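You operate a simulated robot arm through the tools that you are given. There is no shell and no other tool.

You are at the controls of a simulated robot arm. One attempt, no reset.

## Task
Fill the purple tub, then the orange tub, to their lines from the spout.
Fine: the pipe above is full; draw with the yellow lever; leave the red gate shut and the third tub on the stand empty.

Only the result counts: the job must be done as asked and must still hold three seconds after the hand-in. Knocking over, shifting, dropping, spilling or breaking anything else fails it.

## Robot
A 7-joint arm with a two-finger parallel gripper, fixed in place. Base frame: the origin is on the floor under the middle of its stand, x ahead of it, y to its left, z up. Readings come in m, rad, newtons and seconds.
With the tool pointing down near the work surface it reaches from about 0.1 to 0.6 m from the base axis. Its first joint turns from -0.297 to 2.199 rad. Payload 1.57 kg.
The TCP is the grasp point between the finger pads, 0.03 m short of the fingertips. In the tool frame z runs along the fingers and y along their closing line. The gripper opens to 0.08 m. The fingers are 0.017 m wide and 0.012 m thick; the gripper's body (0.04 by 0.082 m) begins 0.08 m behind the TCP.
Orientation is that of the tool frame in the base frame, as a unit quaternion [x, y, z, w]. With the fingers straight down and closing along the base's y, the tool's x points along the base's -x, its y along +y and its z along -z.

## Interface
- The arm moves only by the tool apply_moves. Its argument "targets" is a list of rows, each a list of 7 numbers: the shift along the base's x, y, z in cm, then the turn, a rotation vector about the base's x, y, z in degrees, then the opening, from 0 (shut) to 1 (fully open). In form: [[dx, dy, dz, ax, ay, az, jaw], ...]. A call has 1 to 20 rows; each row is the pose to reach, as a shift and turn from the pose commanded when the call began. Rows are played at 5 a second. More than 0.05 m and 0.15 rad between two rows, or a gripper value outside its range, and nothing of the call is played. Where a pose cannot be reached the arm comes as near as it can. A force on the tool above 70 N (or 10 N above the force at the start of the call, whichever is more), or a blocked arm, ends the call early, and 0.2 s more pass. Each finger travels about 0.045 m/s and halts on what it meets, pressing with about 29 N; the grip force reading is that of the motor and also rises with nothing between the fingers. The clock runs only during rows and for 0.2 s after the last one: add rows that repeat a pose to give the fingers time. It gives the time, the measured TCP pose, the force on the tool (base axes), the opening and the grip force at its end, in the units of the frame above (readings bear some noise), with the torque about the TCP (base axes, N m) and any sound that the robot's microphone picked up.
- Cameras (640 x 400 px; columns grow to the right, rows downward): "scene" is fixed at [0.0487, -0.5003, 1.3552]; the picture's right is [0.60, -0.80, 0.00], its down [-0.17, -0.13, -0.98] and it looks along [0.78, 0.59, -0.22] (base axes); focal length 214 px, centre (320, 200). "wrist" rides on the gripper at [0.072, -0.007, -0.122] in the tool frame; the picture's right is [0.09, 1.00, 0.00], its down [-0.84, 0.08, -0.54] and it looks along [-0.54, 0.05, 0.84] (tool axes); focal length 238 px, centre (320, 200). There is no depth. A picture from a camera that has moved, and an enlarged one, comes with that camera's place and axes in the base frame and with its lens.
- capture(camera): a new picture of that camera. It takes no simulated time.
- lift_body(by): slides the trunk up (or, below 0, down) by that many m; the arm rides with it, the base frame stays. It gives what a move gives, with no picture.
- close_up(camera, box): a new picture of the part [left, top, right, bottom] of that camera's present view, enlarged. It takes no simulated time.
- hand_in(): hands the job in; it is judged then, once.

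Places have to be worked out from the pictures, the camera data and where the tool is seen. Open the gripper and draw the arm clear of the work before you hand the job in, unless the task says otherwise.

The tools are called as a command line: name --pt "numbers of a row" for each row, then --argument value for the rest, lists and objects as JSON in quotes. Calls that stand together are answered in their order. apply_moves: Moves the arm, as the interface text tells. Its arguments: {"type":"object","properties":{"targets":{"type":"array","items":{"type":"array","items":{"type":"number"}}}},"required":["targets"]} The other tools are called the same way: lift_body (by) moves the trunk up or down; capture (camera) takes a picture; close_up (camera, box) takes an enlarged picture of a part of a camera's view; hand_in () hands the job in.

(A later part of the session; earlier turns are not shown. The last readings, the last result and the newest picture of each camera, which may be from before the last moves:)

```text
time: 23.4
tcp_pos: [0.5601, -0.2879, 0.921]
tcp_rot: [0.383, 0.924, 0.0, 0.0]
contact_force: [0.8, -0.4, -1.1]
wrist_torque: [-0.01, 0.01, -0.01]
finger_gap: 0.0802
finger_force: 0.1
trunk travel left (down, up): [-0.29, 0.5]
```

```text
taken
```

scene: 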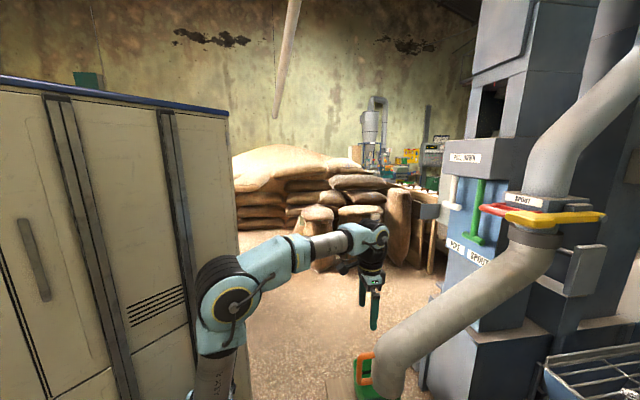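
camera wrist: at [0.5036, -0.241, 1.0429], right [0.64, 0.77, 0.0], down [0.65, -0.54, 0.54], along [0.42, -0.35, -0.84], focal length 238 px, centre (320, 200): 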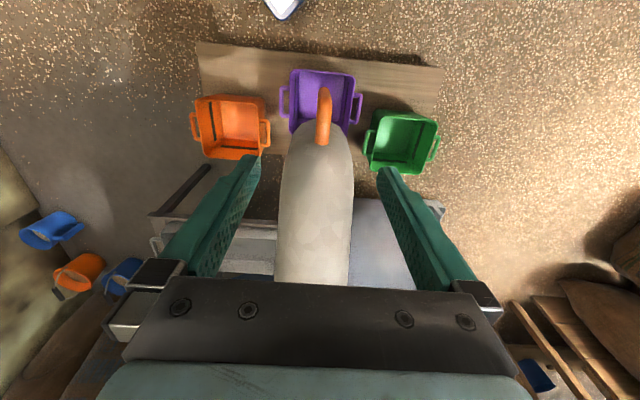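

The spout holds its place. I'll take a close-up to check how well it's centred on the purple tub.

close_up --camera "wrist" --box '[180, 40, 460, 240]'

close_up --camera "scene" --box '[320, 270, 520, 400]'

```text
2.00 times, centred on (320, 140) of wrist
camera zoom: at [0.5036, -0.241, 1.0429], right [0.64, 0.77, 0.0], down [0.65, -0.54, 0.54], along [0.42, -0.35, -0.84], focal length 477 px, centre (320, 320)
```

zoom: 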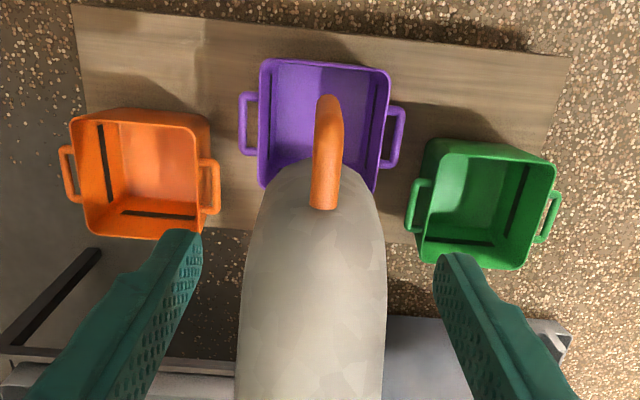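

```text
3.08 times, centred on (420, 335) of scene
camera zoom: at [0.0487, -0.5003, 1.3552], right [0.6, -0.8, 0.0], down [-0.17, -0.13, -0.98], along [0.78, 0.59, -0.22], focal length 660 px, centre (12, -215)
```

zoom: 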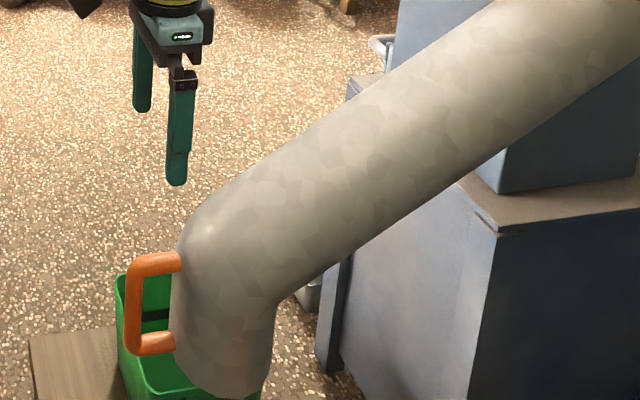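

Offset from purple's centre is only ~1 cm, which is fine. Now I'll raise the trunk 0.35 m to work on the yellow lever.

lift_body --by 0.35

capture --camera "scene"

```text
time: 26.8
tcp_pos: [0.5583, -0.2879, 1.2697]
tcp_rot: [0.382, 0.924, 0.001, 0.0]
contact_force: [-0.2, 0.5, -1.0]
wrist_torque: [0.02, 0.02, 0.01]
finger_gap: 0.08
finger_force: 0.0
trunk travel left (down, up): [-0.64, 0.15]
```

```text
taken
```

scene: 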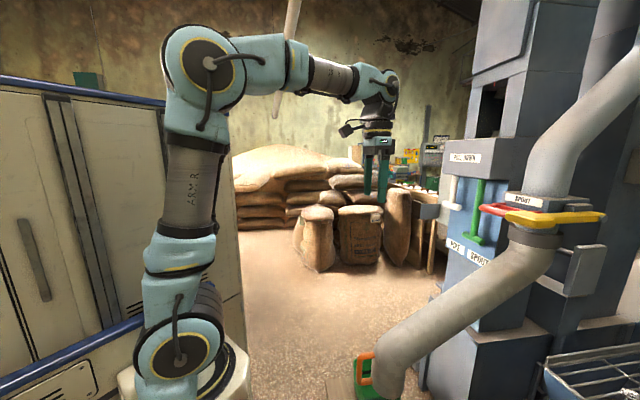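

I'll tilt the tool 32° toward the levers and move a bit closer for a good look at the yellow and red levers.

apply_moves --pt "0.5 -2.5 2 -5.65 -5.65 0 1" --pt "1 -5 4 -11.3 -11.3 0 1" --pt "1.5 -7.5 6 -17 -17 0 1" --pt "2 -10 8 -22.6 -22.6 0 1"

capture --camera "wrist"

capture --camera "scene"

```text
time: 27.8
tcp_pos: [0.5803, -0.3875, 1.3512]
tcp_rot: [0.367, 0.888, -0.106, 0.255]
contact_force: [0.3, 0.0, 0.4]
wrist_torque: [0.05, -0.01, -0.02]
finger_gap: 0.0801
finger_force: 0.1
trunk travel left (down, up): [-0.64, 0.15]
```

```text
taken
camera wrist: at [0.487, -0.3024, 1.4165], right [0.65, 0.76, -0.05], down [0.35, -0.24, 0.9], along [0.67, -0.6, -0.43], focal length 238 px, centre (320, 200)
```

wrist: 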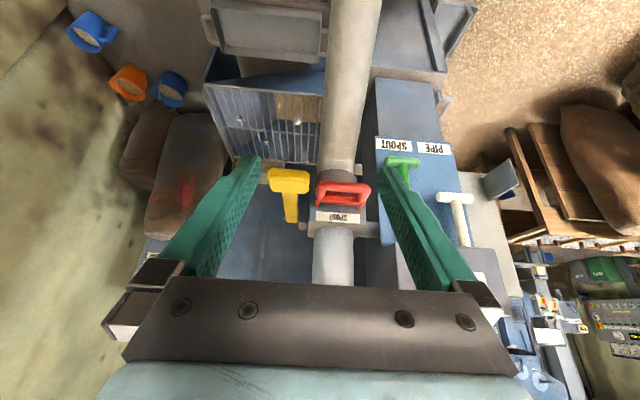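

```text
taken
```

scene: 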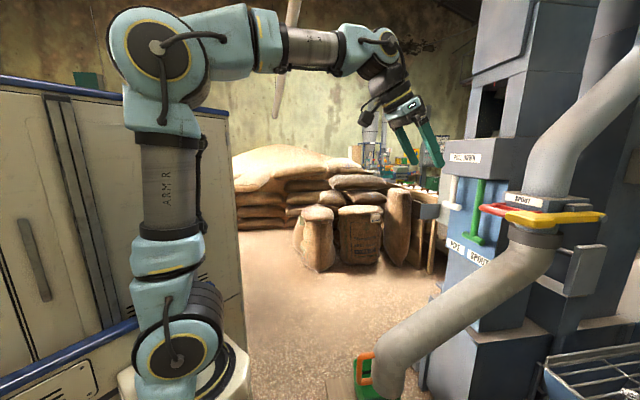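

close_up --camera "wrist" --box '[250, 150, 390, 240]'

close_up --camera "wrist" --box '[200, 0, 480, 200]'

```text
4.44 times, centred on (320, 195) of wrist
camera zoom: at [0.487, -0.3024, 1.4165], right [0.65, 0.76, -0.05], down [0.35, -0.24, 0.9], along [0.67, -0.6, -0.43], focal length 1059 px, centre (320, 222)
```

zoom: 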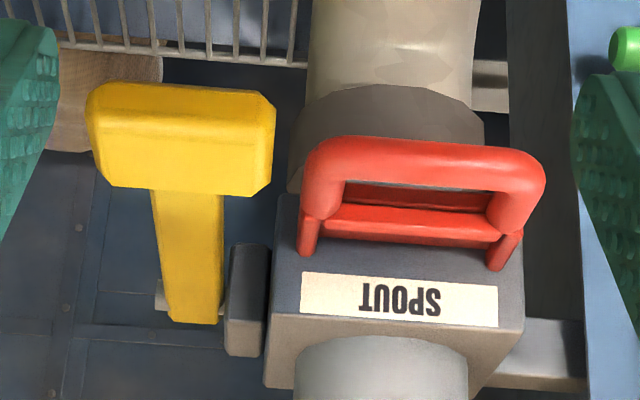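

```text
2.00 times, centred on (340, 100) of wrist
camera zoom: at [0.487, -0.3024, 1.4165], right [0.65, 0.76, -0.05], down [0.35, -0.24, 0.9], along [0.67, -0.6, -0.43], focal length 477 px, centre (280, 400)
```

zoom: 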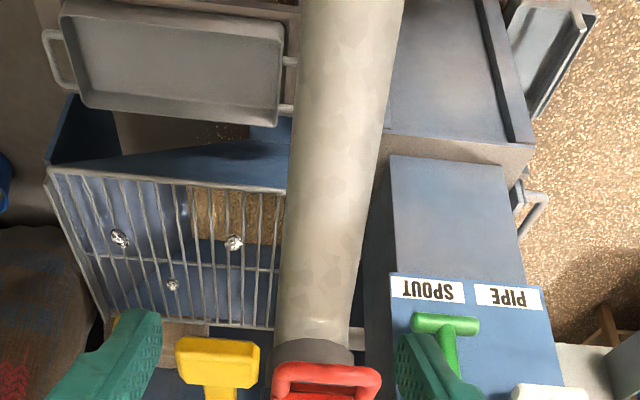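

The picture is clear: yellow is a T-lever hinged at the back (swings vertically), red is a slide gate beside it. I'll approach with the tool horizontal so the fingers straddle the yellow head vertically (control both ways). First tilt the tool to horizontal.

apply_moves --pt "0.3 -1 -1.4 -5.7 -5.7 0 1" --pt "0.6 -2 -2.8 -11.3 -11.3 0 1" --pt "0.9 -3 -4.2 -17 -17 0 1" --pt "1.2 -4 -5.6 -22.6 -22.6 0 1" --pt "1.5 -5 -7 -28.3 -28.3 0 1" --pt "1.7 -6 -8.5 -34 -34 0 1" --pt "2 -7 -10 -41 -41 0 1"

capture --camera "wrist"

capture --camera "scene"

```text
refused: row 7 steps farther than a row can; nothing moved
```

```text
taken
camera wrist: at [0.487, -0.3024, 1.4165], right [0.65, 0.76, -0.05], down [0.35, -0.24, 0.9], along [0.67, -0.6, -0.43], focal length 238 px, centre (320, 200)
```

wrist: 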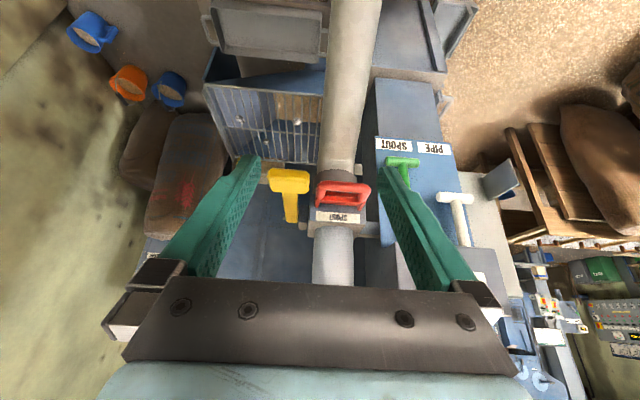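

```text
taken
```

scene: 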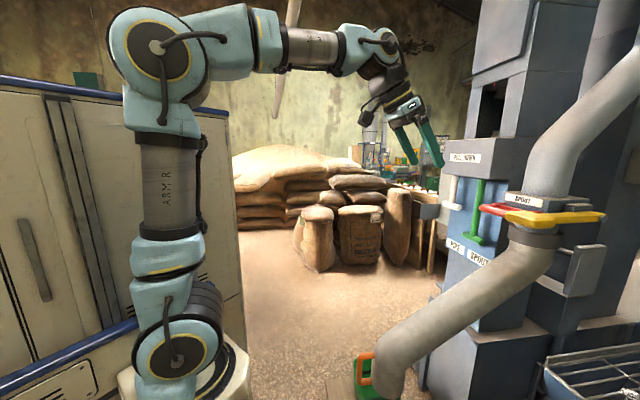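

The last row's turn was too large and nothing moved. I'll repeat with smaller steps.

apply_moves --pt "0.3 -1 -1.4 -5.7 -5.7 0 1" --pt "0.6 -2 -2.8 -11.3 -11.3 0 1" --pt "0.9 -3 -4.2 -17 -17 0 1" --pt "1.2 -4 -5.6 -22.6 -22.6 0 1" --pt "1.5 -5 -7 -28.3 -28.3 0 1" --pt "1.7 -6 -8.5 -34 -34 0 1" --pt "2 -7 -10 -39 -39 0 1" --pt "2 -7 -10 -41 -41 0 1"

capture --camera "wrist"

capture --camera "scene"

```text
time: 29.6
tcp_pos: [0.5988, -0.4566, 1.2504]
tcp_rot: [0.271, 0.654, -0.27, 0.653]
contact_force: [-1.0, 0.6, 1.2]
wrist_torque: [-0.03, 0.04, 0.0]
finger_gap: 0.08
finger_force: 0.0
out of reach, approached as far as the arm can: row 5, 6
trunk travel left (down, up): [-0.64, 0.15]
```

```text
taken
camera wrist: at [0.5075, -0.3745, 1.1786], right [0.7, 0.7, -0.09], down [-0.33, 0.44, 0.84], along [0.63, -0.56, 0.54], focal length 238 px, centre (320, 200)
```

wrist: 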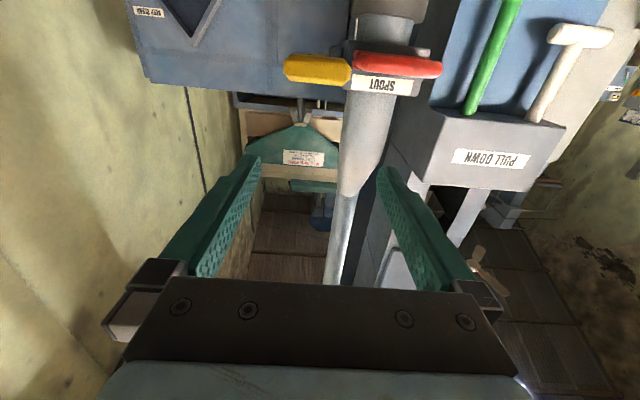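

```text
taken
```

scene: 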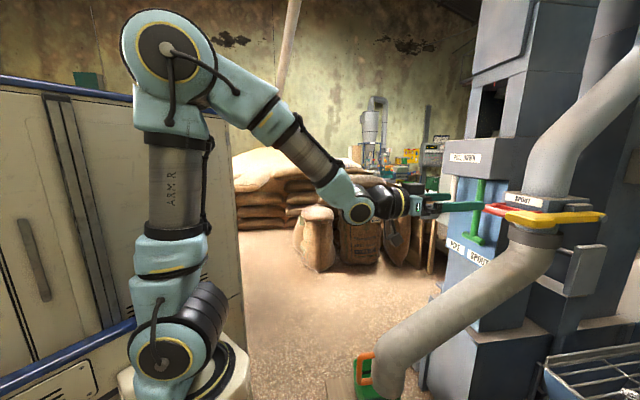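

Tool is horizontal and aimed at the machine. Now roll 90° about the tool axis so the fingers close vertically.

apply_moves --pt "0 0 0 -5.3 5.3 0 1" --pt "0 0 0 -10.6 10.6 0 1" --pt "0 0 0 -15.9 15.9 0 1" --pt "0 0 0 -21.2 21.2 0 1" --pt "0 0 0 -26.5 26.5 0 1" --pt "0 0 0 -31.8 31.8 0 1" --pt "0 0 0 -37.1 37.1 0 1" --pt "0 0 0 -42.4 42.4 0 1" --pt "0 0 0 -47.7 47.7 0 1" --pt "0 0 0 -53 53 0 1" --pt "0 0 0 -58.3 58.3 0 1" --pt "0 0 0 -63.6 63.6 0 1"

capture --camera "wrist"

capture --camera "scene"

```text
time: 32.2
tcp_pos: [0.5987, -0.4569, 1.25]
tcp_rot: [0.27, -0.653, 0.654, -0.269]
contact_force: [-0.2, -0.3, 0.1]
wrist_torque: [0.0, -0.01, -0.01]
finger_gap: 0.08
finger_force: 0.2
trunk travel left (down, up): [-0.64, 0.15]
```

```text
taken
camera wrist: at [0.4619, -0.4209, 1.257], right [-0.07, -0.07, -1.0], down [0.21, 0.97, -0.08], along [0.98, -0.21, -0.05], focal length 238 px, centre (320, 200)
```

wrist: 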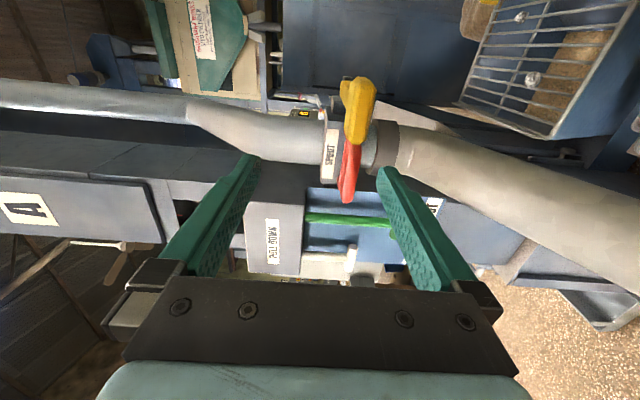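

```text
taken
```

scene: 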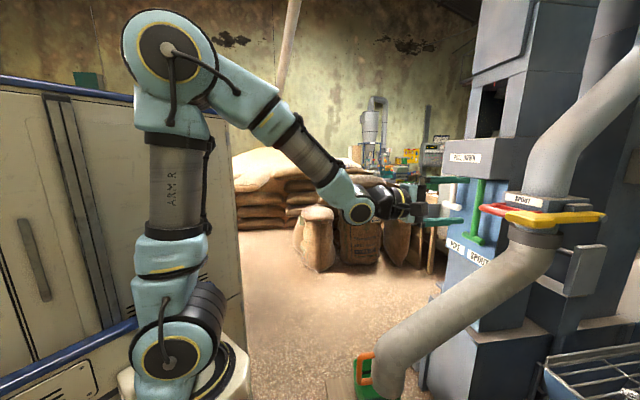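

close_up --camera "wrist" --box '[280, 50, 440, 230]'

close_up --camera "scene" --box '[380, 140, 640, 300]'

```text
2.22 times, centred on (360, 140) of wrist
camera zoom: at [0.4619, -0.4209, 1.257], right [-0.07, -0.07, -1.0], down [0.21, 0.97, -0.08], along [0.98, -0.21, -0.05], focal length 530 px, centre (231, 333)
```

zoom: 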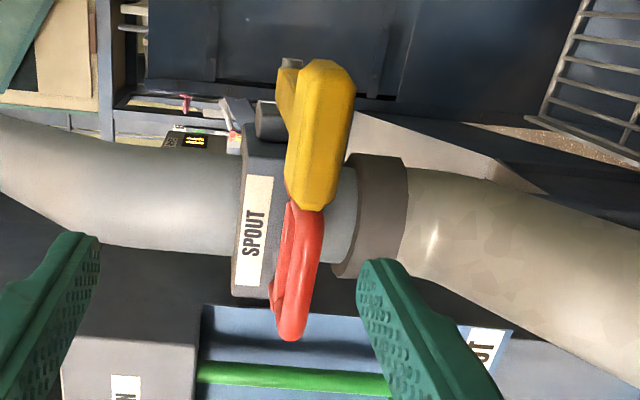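

```text
2.46 times, centred on (510, 220) of scene
camera zoom: at [0.0487, -0.5003, 1.3552], right [0.6, -0.8, 0.0], down [-0.17, -0.13, -0.98], along [0.78, 0.59, -0.22], focal length 528 px, centre (-148, 151)
```

zoom: 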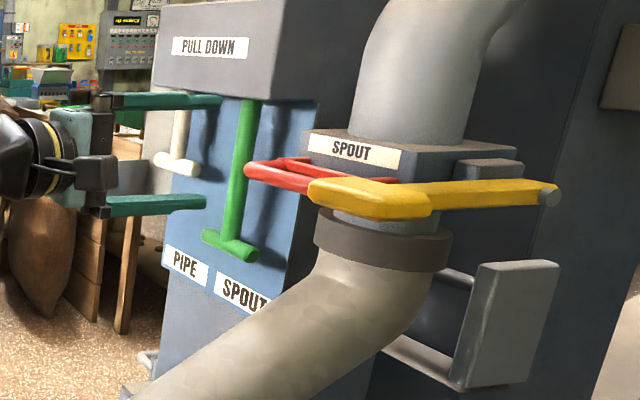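

Head centre z≈1.20, front face centre ≈(0.720,-0.588), red gate handle just to its side. I'll advance along the tool axis with the open fingers above and below the yellow head.

apply_moves --pt "2.2 -2.9 -2.5 0 0 0 1" --pt "4.4 -5.3 -4.9 0 0 0 1" --pt "6.5 -7.4 -4.9 0 0 0 1" --pt "8 -8.9 -4.9 0 0 0 1"

capture --camera "wrist"

capture --camera "scene"

```text
time: 33.2
tcp_pos: [0.6786, -0.5467, 1.2015]
tcp_rot: [0.269, -0.653, 0.654, -0.27]
contact_force: [-0.4, 0.3, 0.0]
wrist_torque: [0.04, 0.01, 0.0]
finger_gap: 0.08
finger_force: 0.0
trunk travel left (down, up): [-0.64, 0.15]
```

```text
taken
camera wrist: at [0.5409, -0.5104, 1.209], right [-0.06, -0.07, -1.0], down [0.21, 0.97, -0.08], along [0.98, -0.21, -0.05], focal length 238 px, centre (320, 200)
```

wrist: 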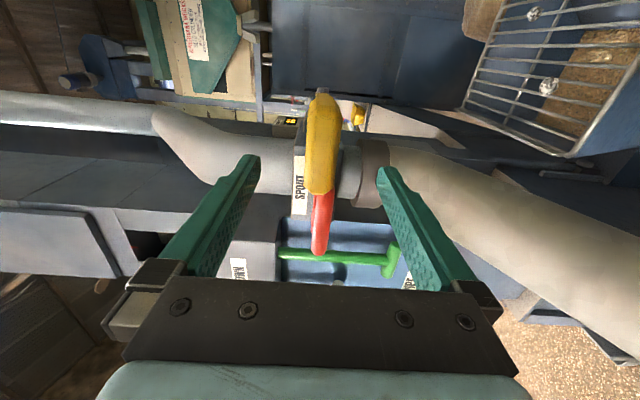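

```text
taken
```

scene: 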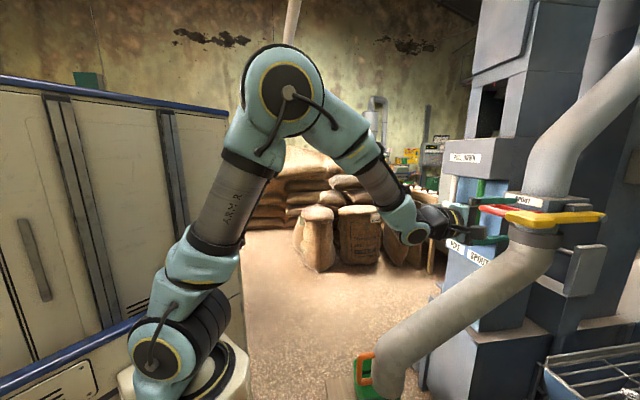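

The head sits midway between the fingers. I'll advance the remaining ~6.5 cm to engage.

apply_moves --pt "1.6 -1.6 0 0 0 0 1" --pt "3.2 -3.2 0 0 0 0 1" --pt "4.7 -4.6 0 0 0 0 1" --pt "4.7 -4.6 0 0 0 0 1"

capture --camera "wrist"

close_up --camera "scene" --box '[400, 140, 640, 290]'

```text
time: 34.2
tcp_pos: [0.7272, -0.5934, 1.2016]
tcp_rot: [-0.271, 0.653, -0.653, 0.271]
contact_force: [0.0, -0.4, 0.0]
wrist_torque: [-0.01, 0.02, 0.01]
finger_gap: 0.08
finger_force: 0.1
trunk travel left (down, up): [-0.64, 0.15]
```

```text
taken
camera wrist: at [0.5899, -0.5565, 1.2084], right [-0.06, -0.06, -1.0], down [0.21, 0.97, -0.08], along [0.98, -0.21, -0.05], focal length 238 px, centre (320, 200)
```

wrist: 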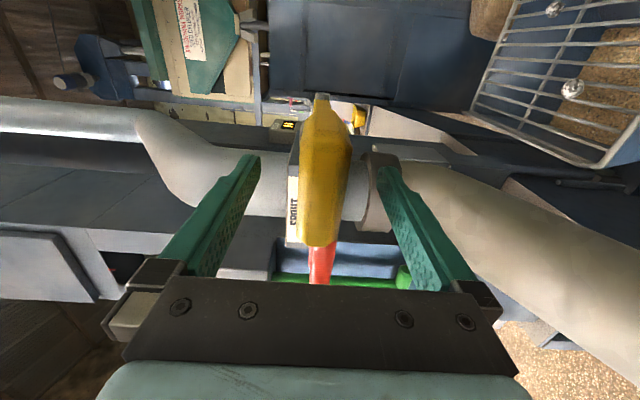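

```text
2.67 times, centred on (520, 215) of scene
camera zoom: at [0.0487, -0.5003, 1.3552], right [0.6, -0.8, 0.0], down [-0.17, -0.13, -0.98], along [0.78, 0.59, -0.22], focal length 572 px, centre (-213, 160)
```

zoom: 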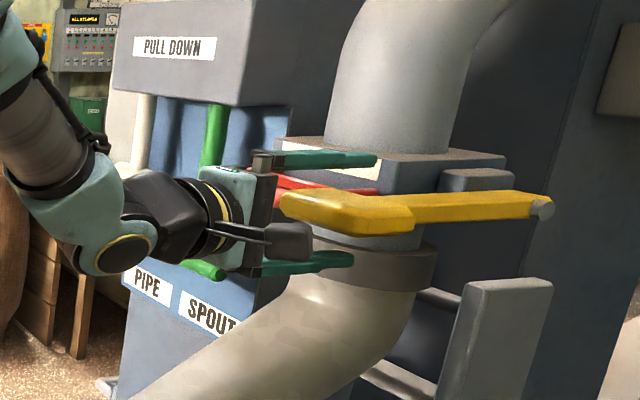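

The fingers straddle the yellow head cleanly. I'll narrow the opening slightly and press down about 1 cm past first contact to feel the lever.

apply_moves --pt "0 0 0 0 0 0 0.8" --pt "0 0 -0.6 0 0 0 0.8" --pt "0 0 -1.2 0 0 0 0.8" --pt "0 0 -1.6 0 0 0 0.8" --pt "0 0 -2.0 0 0 0 0.8"

capture --camera "wrist"

close_up --camera "scene" --box '[400, 140, 640, 290]'

```text
time: 35.4
tcp_pos: [0.7269, -0.5924, 1.1819]
tcp_rot: [0.269, -0.653, 0.654, -0.271]
contact_force: [-0.3, -0.4, 0.1]
wrist_torque: [-0.01, -0.03, -0.01]
finger_gap: 0.0644
finger_force: 0.7
trunk travel left (down, up): [-0.64, 0.15]
```

```text
taken
camera wrist: at [0.5899, -0.5558, 1.1881], right [-0.06, -0.06, -1.0], down [0.21, 0.97, -0.08], along [0.98, -0.21, -0.05], focal length 238 px, centre (320, 200)
```

wrist: 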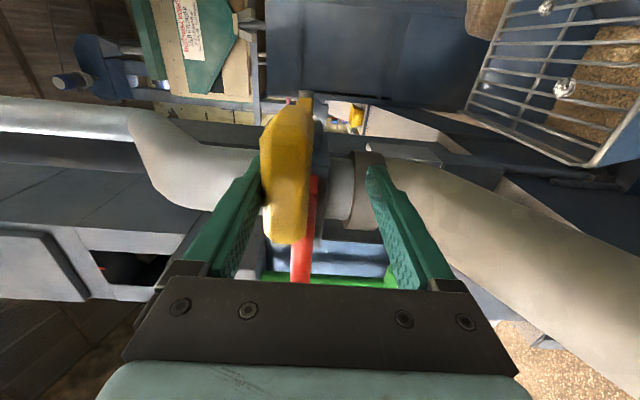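

```text
2.67 times, centred on (520, 215) of scene
camera zoom: at [0.0487, -0.5003, 1.3552], right [0.6, -0.8, 0.0], down [-0.17, -0.13, -0.98], along [0.78, 0.59, -0.22], focal length 572 px, centre (-213, 160)
```

zoom: 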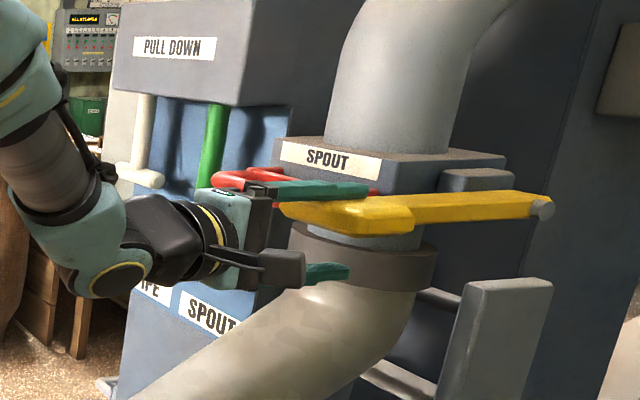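

Nearly touching, no force yet. I'll press down another 0.8 cm slowly.

apply_moves --pt "0 0 -0.4 0 0 0 0.8" --pt "0 0 -0.8 0 0 0 0.8"

close_up --camera "scene" --box '[400, 140, 640, 290]'

```text
time: 36.0
tcp_pos: [0.726, -0.5924, 1.1739]
tcp_rot: [0.27, -0.653, 0.654, -0.27]
contact_force: [0.5, -0.6, 1.2]
wrist_torque: [-0.02, 0.0, -0.02]
finger_gap: 0.0646
finger_force: 0.5
trunk travel left (down, up): [-0.64, 0.15]
```

```text
2.67 times, centred on (520, 215) of scene
camera zoom: at [0.0487, -0.5003, 1.3552], right [0.6, -0.8, 0.0], down [-0.17, -0.13, -0.98], along [0.78, 0.59, -0.22], focal length 572 px, centre (-213, 160)
```

zoom: 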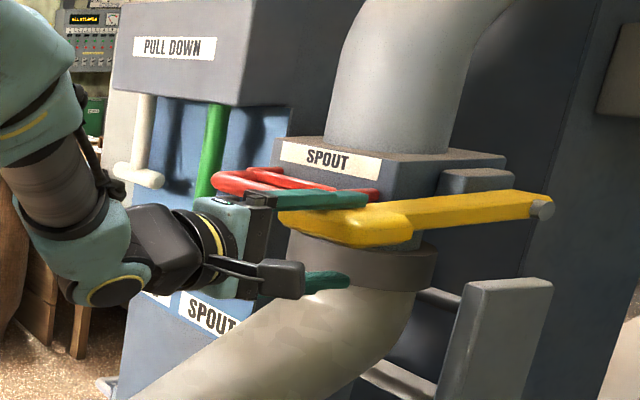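

The lever yields downward with only ~1 N. I'll lift back up to see whether it springs back by itself.

apply_moves --pt "0 0 0.6 0 0 0 0.8" --pt "0 0 1.2 0 0 0 0.8" --pt "0 0 1.2 0 0 0 0.8"

close_up --camera "scene" --box '[400, 140, 640, 290]'

capture --camera "scene"

```text
time: 36.8
tcp_pos: [0.7259, -0.5928, 1.1849]
tcp_rot: [0.27, -0.653, 0.654, -0.27]
contact_force: [-0.5, -0.5, -0.2]
wrist_torque: [0.01, 0.04, -0.03]
finger_gap: 0.0638
finger_force: 0.0
trunk travel left (down, up): [-0.64, 0.15]
```

```text
2.67 times, centred on (520, 215) of scene
camera zoom: at [0.0487, -0.5003, 1.3552], right [0.6, -0.8, 0.0], down [-0.17, -0.13, -0.98], along [0.78, 0.59, -0.22], focal length 572 px, centre (-213, 160)
```

zoom: 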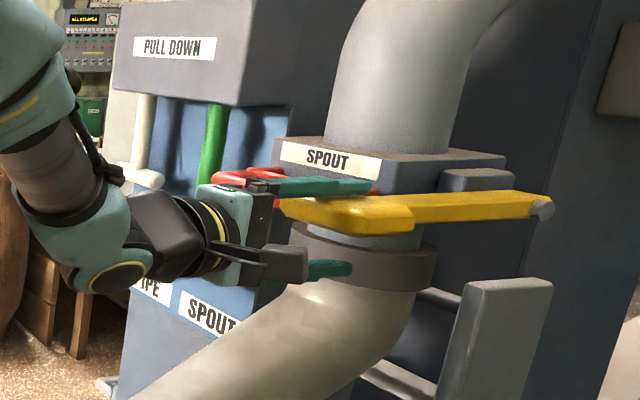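

```text
taken
```

scene: 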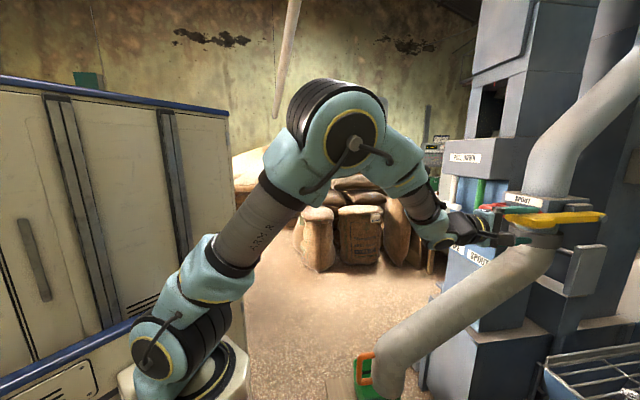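

The yellow lever is spring-return, so releasing it closes the draw. I'll give a brief first pulse (press ~3 cm for ~0.4 s, then release) and listen.

apply_moves --pt "0 0 -1.5 0 0 0 0.8" --pt "0 0 -3 0 0 0 0.8" --pt "0 0 -3 0 0 0 0.8" --pt "0 0 -1.5 0 0 0 0.8" --pt "0 0 0 0 0 0 0.8" --pt "0 0 0.6 0 0 0 0.8"

close_up --camera "scene" --box '[400, 140, 640, 290]'

close_up --camera "scene" --box '[320, 270, 520, 400]'

```text
time: 38.2
tcp_pos: [0.7258, -0.5939, 1.1899]
tcp_rot: [-0.269, 0.654, -0.653, 0.27]
contact_force: [0.4, 0.5, 0.4]
wrist_torque: [-0.01, -0.02, -0.02]
finger_gap: 0.064
finger_force: 0.0
out of reach, approached as far as the arm can: row 2, 3
trunk travel left (down, up): [-0.64, 0.15]
```

```text
2.67 times, centred on (520, 215) of scene
camera zoom: at [0.0487, -0.5003, 1.3552], right [0.6, -0.8, 0.0], down [-0.17, -0.13, -0.98], along [0.78, 0.59, -0.22], focal length 572 px, centre (-213, 160)
```

zoom: 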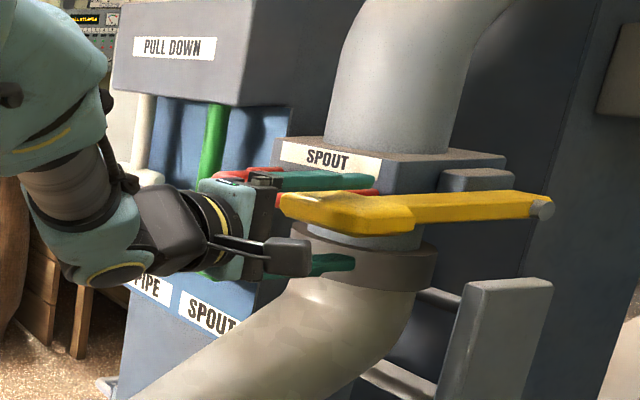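

```text
3.08 times, centred on (420, 335) of scene
camera zoom: at [0.0487, -0.5003, 1.3552], right [0.6, -0.8, 0.0], down [-0.17, -0.13, -0.98], along [0.78, 0.59, -0.22], focal length 660 px, centre (12, -215)
```

zoom: 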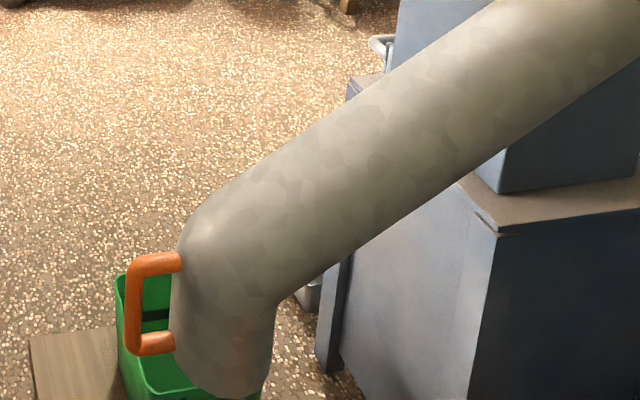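

The arm neared a joint limit while pressing and no sound was reported. I'll retreat and reorient to look down into the purple tub.

apply_moves --pt "-2.5 2.5 0 0 0 0 0.8" --pt "-5 5 0 0 0 0 0.8" --pt "-7.5 7.5 0 0 0 0 0.8" --pt "-8.32 9.18 0.5 6.12 0 -4.33 0.8" --pt "-9.14 10.86 1 12.25 0 -8.66 0.8" --pt "-9.96 12.54 1.5 18.37 0 -12.99 0.8" --pt "-10.78 14.22 2 24.5 0 -17.32 0.8" --pt "-11.6 15.91 2.5 30.62 0 -21.65 0.8" --pt "-12.41 17.59 3 36.74 0 -25.98 0.8" --pt "-13.23 19.27 3.5 42.87 0 -30.31 0.8" --pt "-14.05 20.95 4 48.99 0 -34.64 0.8" --pt "-14.87 22.63 4.5 55.11 0 -38.97 0.8" --pt "-15.69 24.31 5 61.24 0 -43.3 0.8" --pt "-16.51 25.99 5.5 67.36 0 -47.63 0.8" --pt "-17.33 27.67 6 73.49 0 -51.96 0.8" --pt "-18.15 29.35 6.5 79.61 0 -56.29 0.8" --pt "-18.97 31.03 7 85.73 0 -60.62 0.8" --pt "-19.79 32.72 7.5 91.86 0 -64.95 0.8" --pt "-20.6 34.4 8 97.98 0 -69.28 0.8"

capture --camera "wrist"

capture --camera "scene"

```text
time: 42.2
tcp_pos: [0.5194, -0.2481, 1.2721]
tcp_rot: [0.382, 0.924, 0.003, -0.001]
contact_force: [-0.2, 0.1, 0.1]
wrist_torque: [-0.04, 0.01, -0.02]
finger_gap: 0.0639
finger_force: 0.1
trunk travel left (down, up): [-0.64, 0.15]
```

```text
taken
camera wrist: at [0.4644, -0.2018, 1.3942], right [0.64, 0.77, 0.0], down [0.65, -0.54, 0.54], along [0.42, -0.34, -0.84], focal length 238 px, centre (320, 200)
```

wrist: 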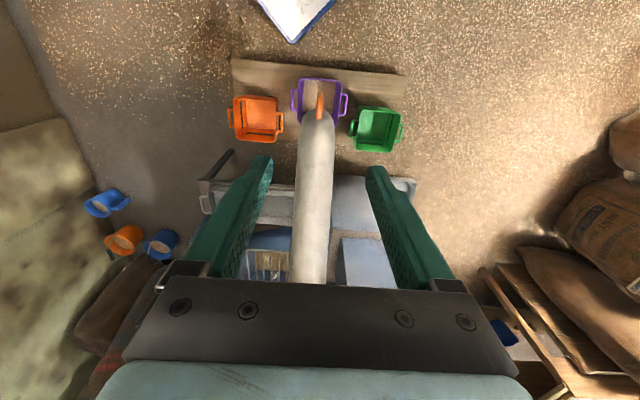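

```text
taken
```

scene: 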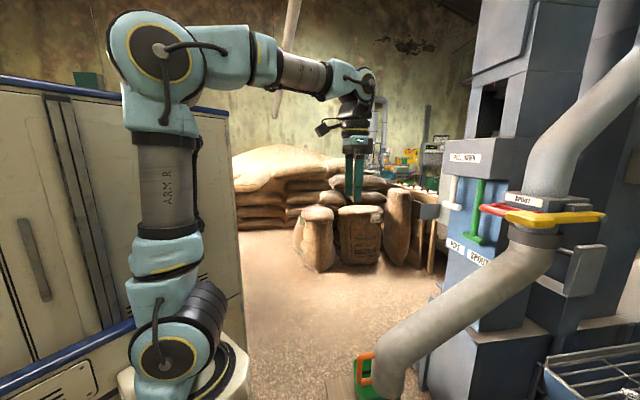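

The single-axis transition works well. The purple tub seems to hold something pale now; I'll zoom in on it.

close_up --camera "wrist" --box '[285, 65, 355, 130]'

close_up --camera "wrist" --box '[220, 50, 420, 170]'

```text
6.15 times, centred on (320, 98) of wrist
camera zoom: at [0.4644, -0.2018, 1.3942], right [0.64, 0.77, 0.0], down [0.65, -0.54, 0.54], along [0.42, -0.34, -0.84], focal length 1467 px, centre (320, 831)
```

zoom: 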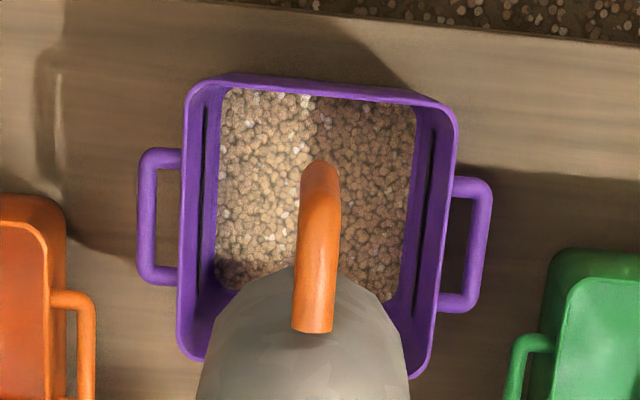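

```text
3.20 times, centred on (320, 110) of wrist
camera zoom: at [0.4644, -0.2018, 1.3942], right [0.64, 0.77, 0.0], down [0.65, -0.54, 0.54], along [0.42, -0.34, -0.84], focal length 763 px, centre (320, 488)
```

zoom: 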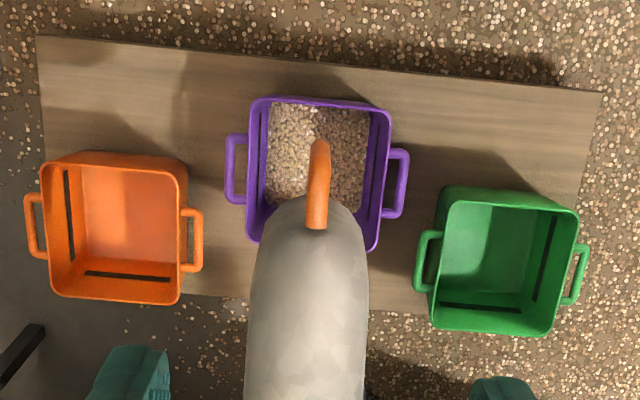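

The pulse worked: a thin grain layer now covers the purple tub's floor, well below the dark line. I'll zoom tighter to gauge level against the line.

close_up --camera "wrist" --box '[300, 74, 320, 109]'

close_up --camera "wrist" --box '[328, 78, 348, 113]'

```text
11.43 times, centred on (310, 92) of wrist
camera zoom: at [0.4644, -0.2018, 1.3942], right [0.64, 0.77, 0.0], down [0.65, -0.54, 0.54], along [0.42, -0.34, -0.84], focal length 2724 px, centre (434, 1440)
```

zoom: 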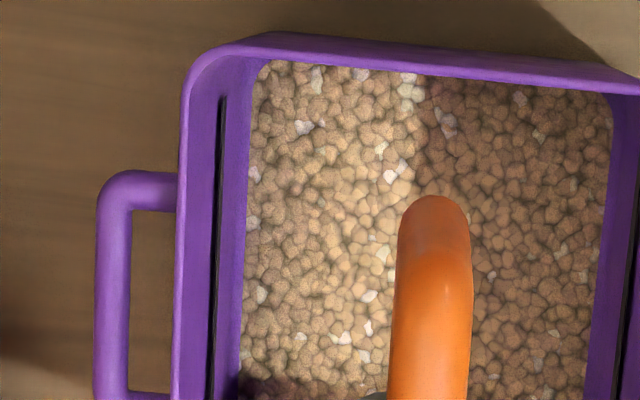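

```text
11.43 times, centred on (338, 96) of wrist
camera zoom: at [0.4644, -0.2018, 1.3942], right [0.64, 0.77, 0.0], down [0.65, -0.54, 0.54], along [0.42, -0.34, -0.84], focal length 2724 px, centre (114, 1394)
```

zoom: 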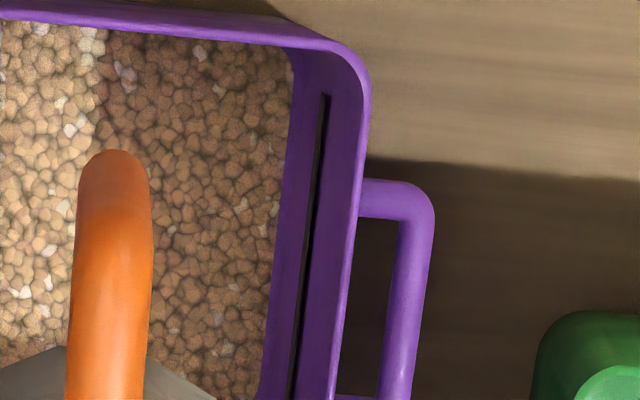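

Layer is just near the floor; about 29 px of wall remain to the line in this view. I'll lower the trunk 0.12 m (to avoid the joint limit), then return to the lever for a longer pulse.

lift_body --by -0.12

close_up --camera "wrist" --box '[280, 60, 360, 140]'

```text
time: 43.7
tcp_pos: [0.5191, -0.2488, 1.1521]
tcp_rot: [0.383, 0.924, 0.0, -0.001]
contact_force: [-0.8, 0.2, 0.5]
wrist_torque: [0.02, 0.0, 0.0]
finger_gap: 0.064
finger_force: 0.0
trunk travel left (down, up): [-0.52, 0.27]
```

```text
5.00 times, centred on (320, 100) of wrist
camera zoom: at [0.4644, -0.2019, 1.2739], right [0.64, 0.77, 0.0], down [0.65, -0.54, 0.54], along [0.42, -0.35, -0.84], focal length 1192 px, centre (320, 700)
```

zoom: 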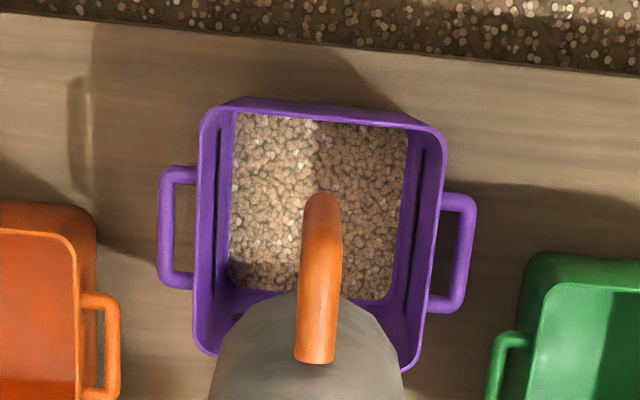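

Good reference view. Now returning to the lever with the reverse path.

apply_moves --pt "0.82 -1.68 0.28 -6.12 0 4.33 0.8" --pt "1.64 -3.36 0.56 -12.25 0 8.66 0.8" --pt "2.46 -5.04 0.84 -18.37 0 12.99 0.8" --pt "3.28 -6.72 1.12 -24.5 0 17.32 0.8" --pt "4.1 -8.41 1.4 -30.62 0 21.65 0.8" --pt "4.91 -10.09 1.68 -36.74 0 25.98 0.8" --pt "5.73 -11.77 1.96 -42.87 0 30.31 0.8" --pt "6.55 -13.45 2.24 -48.99 0 34.64 0.8" --pt "7.37 -15.13 2.52 -55.11 0 38.97 0.8" --pt "8.19 -16.81 2.8 -61.24 0 43.3 0.8" --pt "9.01 -18.49 3.08 -67.36 0 47.63 0.8" --pt "9.83 -20.17 3.36 -73.49 0 51.96 0.8" --pt "10.65 -21.85 3.64 -79.61 0 56.29 0.8" --pt "11.47 -23.53 3.92 -85.73 0 60.62 0.8" --pt "12.29 -25.22 4.2 -91.86 0 64.95 0.8" --pt "13.1 -26.9 4.5 -97.98 0 69.28 0.8"

capture --camera "wrist"

capture --camera "scene"

```text
time: 47.1
tcp_pos: [0.6501, -0.5193, 1.1966]
tcp_rot: [-0.269, 0.654, -0.653, 0.27]
contact_force: [-0.5, 0.3, 0.9]
wrist_torque: [0.01, 0.0, -0.01]
finger_gap: 0.0641
finger_force: 0.0
trunk travel left (down, up): [-0.52, 0.27]
```

```text
taken
camera wrist: at [0.5132, -0.4828, 1.2032], right [-0.06, -0.06, -1.0], down [0.21, 0.97, -0.08], along [0.98, -0.21, -0.05], focal length 238 px, centre (320, 200)
```

wrist: 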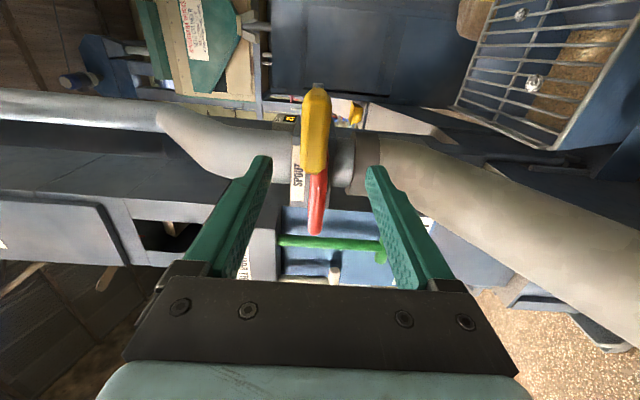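

```text
taken
```

scene: 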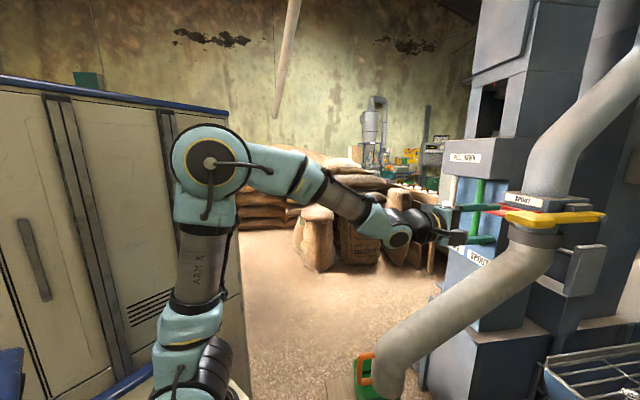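

Aligned again with the arm in a more relaxed posture. I'll approach and lower to just above contact.

apply_moves --pt "2.5 -2.5 0 0 0 0 0.8" --pt "5 -5 0 0 0 0 0.8" --pt "7.5 -7.5 0 0 0 0 0.8" --pt "7.5 -7.5 -1.2 0 0 0 0.8"

close_up --camera "scene" --box '[400, 140, 640, 290]'

```text
time: 48.1
tcp_pos: [0.7254, -0.5938, 1.1835]
tcp_rot: [-0.271, 0.654, -0.653, 0.27]
contact_force: [-0.3, -0.1, 0.2]
wrist_torque: [-0.01, 0.03, 0.04]
finger_gap: 0.0643
finger_force: 0.1
trunk travel left (down, up): [-0.52, 0.27]
```

```text
2.67 times, centred on (520, 215) of scene
camera zoom: at [0.0487, -0.5003, 1.3552], right [0.6, -0.8, 0.0], down [-0.17, -0.13, -0.98], along [0.78, 0.59, -0.22], focal length 572 px, centre (-213, 160)
```

zoom: 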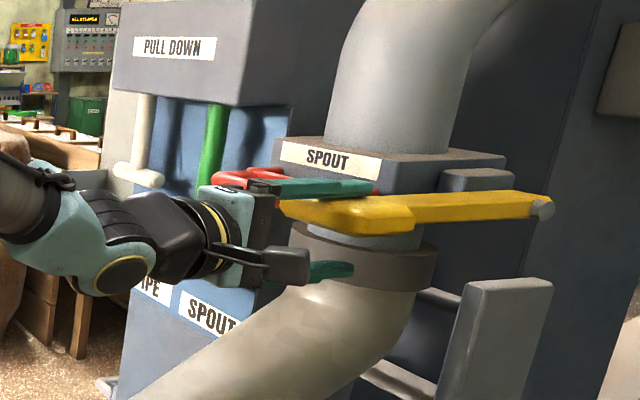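

In contact position. Now a pulse with ~0.8 s hold at 3 cm down, then release.

apply_moves --pt "0 0 -1.5 0 0 0 0.8" --pt "0 0 -3 0 0 0 0.8" --pt "0 0 -3 0 0 0 0.8" --pt "0 0 -3 0 0 0 0.8" --pt "0 0 -3 0 0 0 0.8" --pt "0 0 -1.5 0 0 0 0.8" --pt "0 0 0 0 0 0 0.8" --pt "0 0 0.6 0 0 0 0.8"

close_up --camera "scene" --box '[400, 140, 640, 290]'

```text
time: 49.9
tcp_pos: [0.7269, -0.5937, 1.1898]
tcp_rot: [0.269, -0.654, 0.654, -0.269]
contact_force: [-0.7, -0.4, -1.4]
wrist_torque: [0.02, 0.0, -0.02]
finger_gap: 0.064
finger_force: 0.1
trunk travel left (down, up): [-0.52, 0.27]
```

```text
2.67 times, centred on (520, 215) of scene
camera zoom: at [0.0487, -0.5003, 1.3552], right [0.6, -0.8, 0.0], down [-0.17, -0.13, -0.98], along [0.78, 0.59, -0.22], focal length 572 px, centre (-213, 160)
```

zoom: 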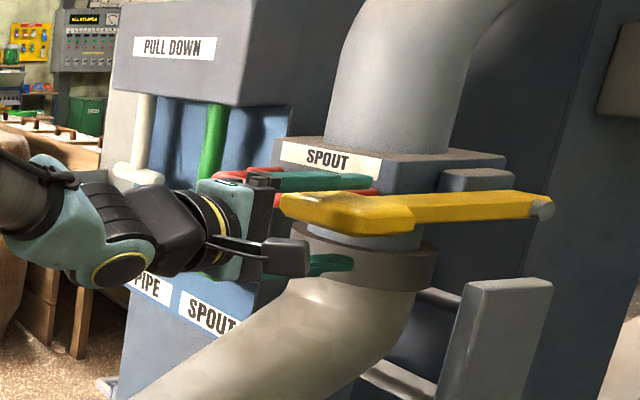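

Released. Retreating to the viewing pose.

apply_moves --pt "-2.5 2.5 0 0 0 0 0.8" --pt "-5 5 0 0 0 0 0.8" --pt "-7.5 7.5 0 0 0 0 0.8" --pt "-8.32 9.18 -0.24 6.12 0 -4.33 0.8" --pt "-9.14 10.86 -0.49 12.25 0 -8.66 0.8" --pt "-9.96 12.54 -0.73 18.37 0 -12.99 0.8" --pt "-10.78 14.22 -0.98 24.5 0 -17.32 0.8" --pt "-11.6 15.91 -1.22 30.62 0 -21.65 0.8" --pt "-12.41 17.59 -1.46 36.74 0 -25.98 0.8" --pt "-13.23 19.27 -1.71 42.87 0 -30.31 0.8" --pt "-14.05 20.95 -1.95 48.99 0 -34.64 0.8" --pt "-14.87 22.63 -2.2 55.11 0 -38.97 0.8" --pt "-15.69 24.31 -2.44 61.24 0 -43.3 0.8" --pt "-16.51 25.99 -2.68 67.36 0 -47.63 0.8" --pt "-17.33 27.67 -2.93 73.49 0 -51.96 0.8" --pt "-18.15 29.35 -3.17 79.61 0 -56.29 0.8" --pt "-18.97 31.03 -3.42 85.73 0 -60.62 0.8" --pt "-19.79 32.72 -3.66 91.86 0 -64.95 0.8" --pt "-20.6 34.4 -3.9 97.98 0 -69.28 0.8"

close_up --camera "wrist" --box '[280, 60, 360, 140]'

close_up --camera "wrist" --box '[300, 74, 320, 109]'

capture --camera "wrist"

```text
time: 53.9
tcp_pos: [0.5192, -0.2472, 1.1518]
tcp_rot: [0.384, 0.923, 0.001, -0.002]
contact_force: [0.0, 0.8, -1.0]
wrist_torque: [-0.02, 0.02, -0.05]
finger_gap: 0.0641
finger_force: 0.0
trunk travel left (down, up): [-0.52, 0.27]
```

```text
5.00 times, centred on (320, 100) of wrist
camera zoom: at [0.4639, -0.201, 1.2739], right [0.64, 0.77, 0.0], down [0.65, -0.54, 0.54], along [0.42, -0.34, -0.84], focal length 1192 px, centre (320, 700)
```

zoom: 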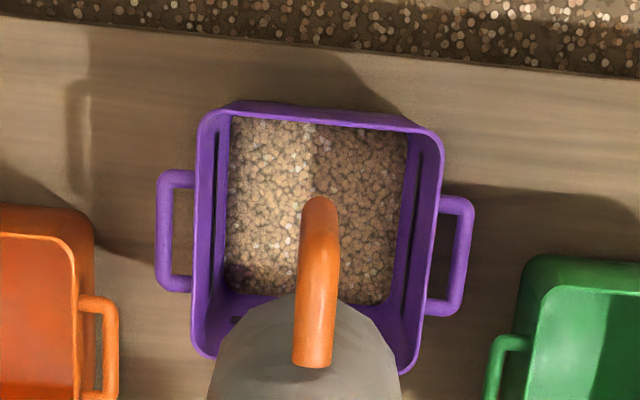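

```text
11.43 times, centred on (310, 92) of wrist
camera zoom: at [0.4639, -0.201, 1.2739], right [0.64, 0.77, 0.0], down [0.65, -0.54, 0.54], along [0.42, -0.34, -0.84], focal length 2724 px, centre (434, 1440)
```

zoom: 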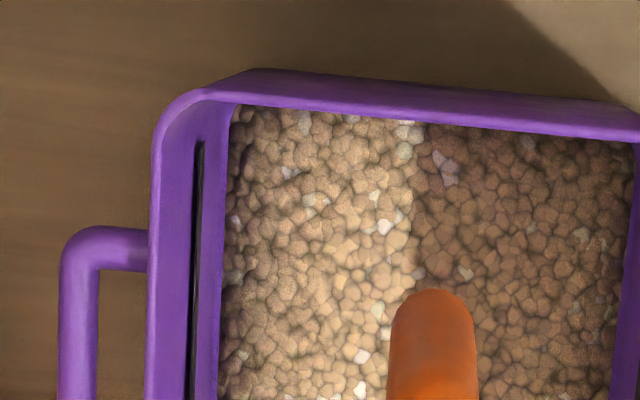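

```text
taken
camera wrist: at [0.4639, -0.201, 1.2739], right [0.64, 0.77, 0.0], down [0.65, -0.54, 0.54], along [0.42, -0.34, -0.84], focal length 238 px, centre (320, 200)
```

wrist: 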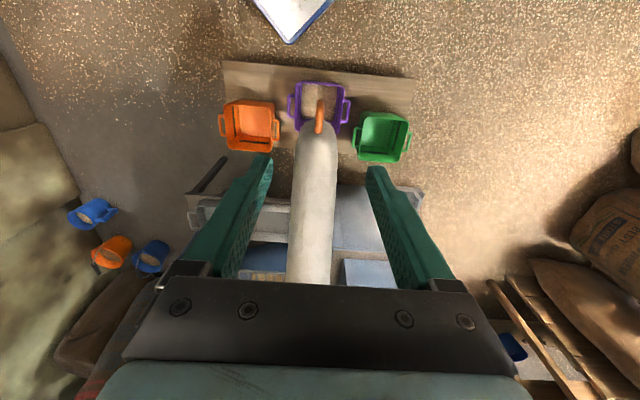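

The second pulse raised the grain slightly (line-to-grain gap from ~32 to ~26 px in scaled terms), so about 4 s more at this depth is needed. Returning to the lever in one call.

apply_moves --pt "0.82 -1.68 0.28 -6.12 0 4.33 0.8" --pt "1.64 -3.36 0.56 -12.25 0 8.66 0.8" --pt "2.46 -5.04 0.84 -18.37 0 12.99 0.8" --pt "3.28 -6.72 1.12 -24.5 0 17.32 0.8" --pt "4.1 -8.41 1.4 -30.62 0 21.65 0.8" --pt "4.91 -10.09 1.68 -36.74 0 25.98 0.8" --pt "5.73 -11.77 1.96 -42.87 0 30.31 0.8" --pt "6.55 -13.45 2.24 -48.99 0 34.64 0.8" --pt "7.37 -15.13 2.52 -55.11 0 38.97 0.8" --pt "8.19 -16.81 2.8 -61.24 0 43.3 0.8" --pt "9.01 -18.49 3.08 -67.36 0 47.63 0.8" --pt "9.83 -20.17 3.36 -73.49 0 51.96 0.8" --pt "10.65 -21.85 3.64 -79.61 0 56.29 0.8" --pt "11.47 -23.53 3.92 -85.73 0 60.62 0.8" --pt "12.29 -25.22 4.2 -91.86 0 64.95 0.8" --pt "13.1 -26.9 4.5 -97.98 0 69.28 0.8" --pt "15.6 -29.4 4.5 -97.98 0 69.28 0.8" --pt "18.1 -31.9 4.5 -97.98 0 69.28 0.8" --pt "20.6 -34.4 4.5 -97.98 0 69.28 0.8" --pt "20.6 -34.4 3.3 -97.98 0 69.28 0.8"

close_up --camera "scene" --box '[400, 140, 640, 290]'

```text
time: 58.1
tcp_pos: [0.728, -0.5952, 1.1842]
tcp_rot: [-0.27, 0.654, -0.654, 0.269]
contact_force: [-0.1, 0.2, -0.4]
wrist_torque: [-0.02, -0.01, -0.01]
finger_gap: 0.0638
finger_force: 0.1
trunk travel left (down, up): [-0.52, 0.27]
```

```text
2.67 times, centred on (520, 215) of scene
camera zoom: at [0.0487, -0.5003, 1.3552], right [0.6, -0.8, 0.0], down [-0.17, -0.13, -0.98], along [0.78, 0.59, -0.22], focal length 572 px, centre (-213, 160)
```

zoom: 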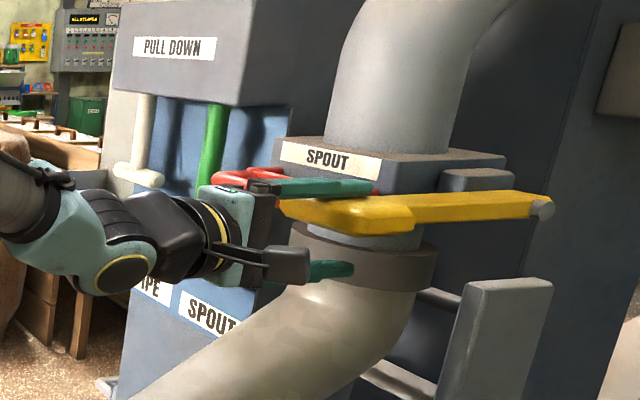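

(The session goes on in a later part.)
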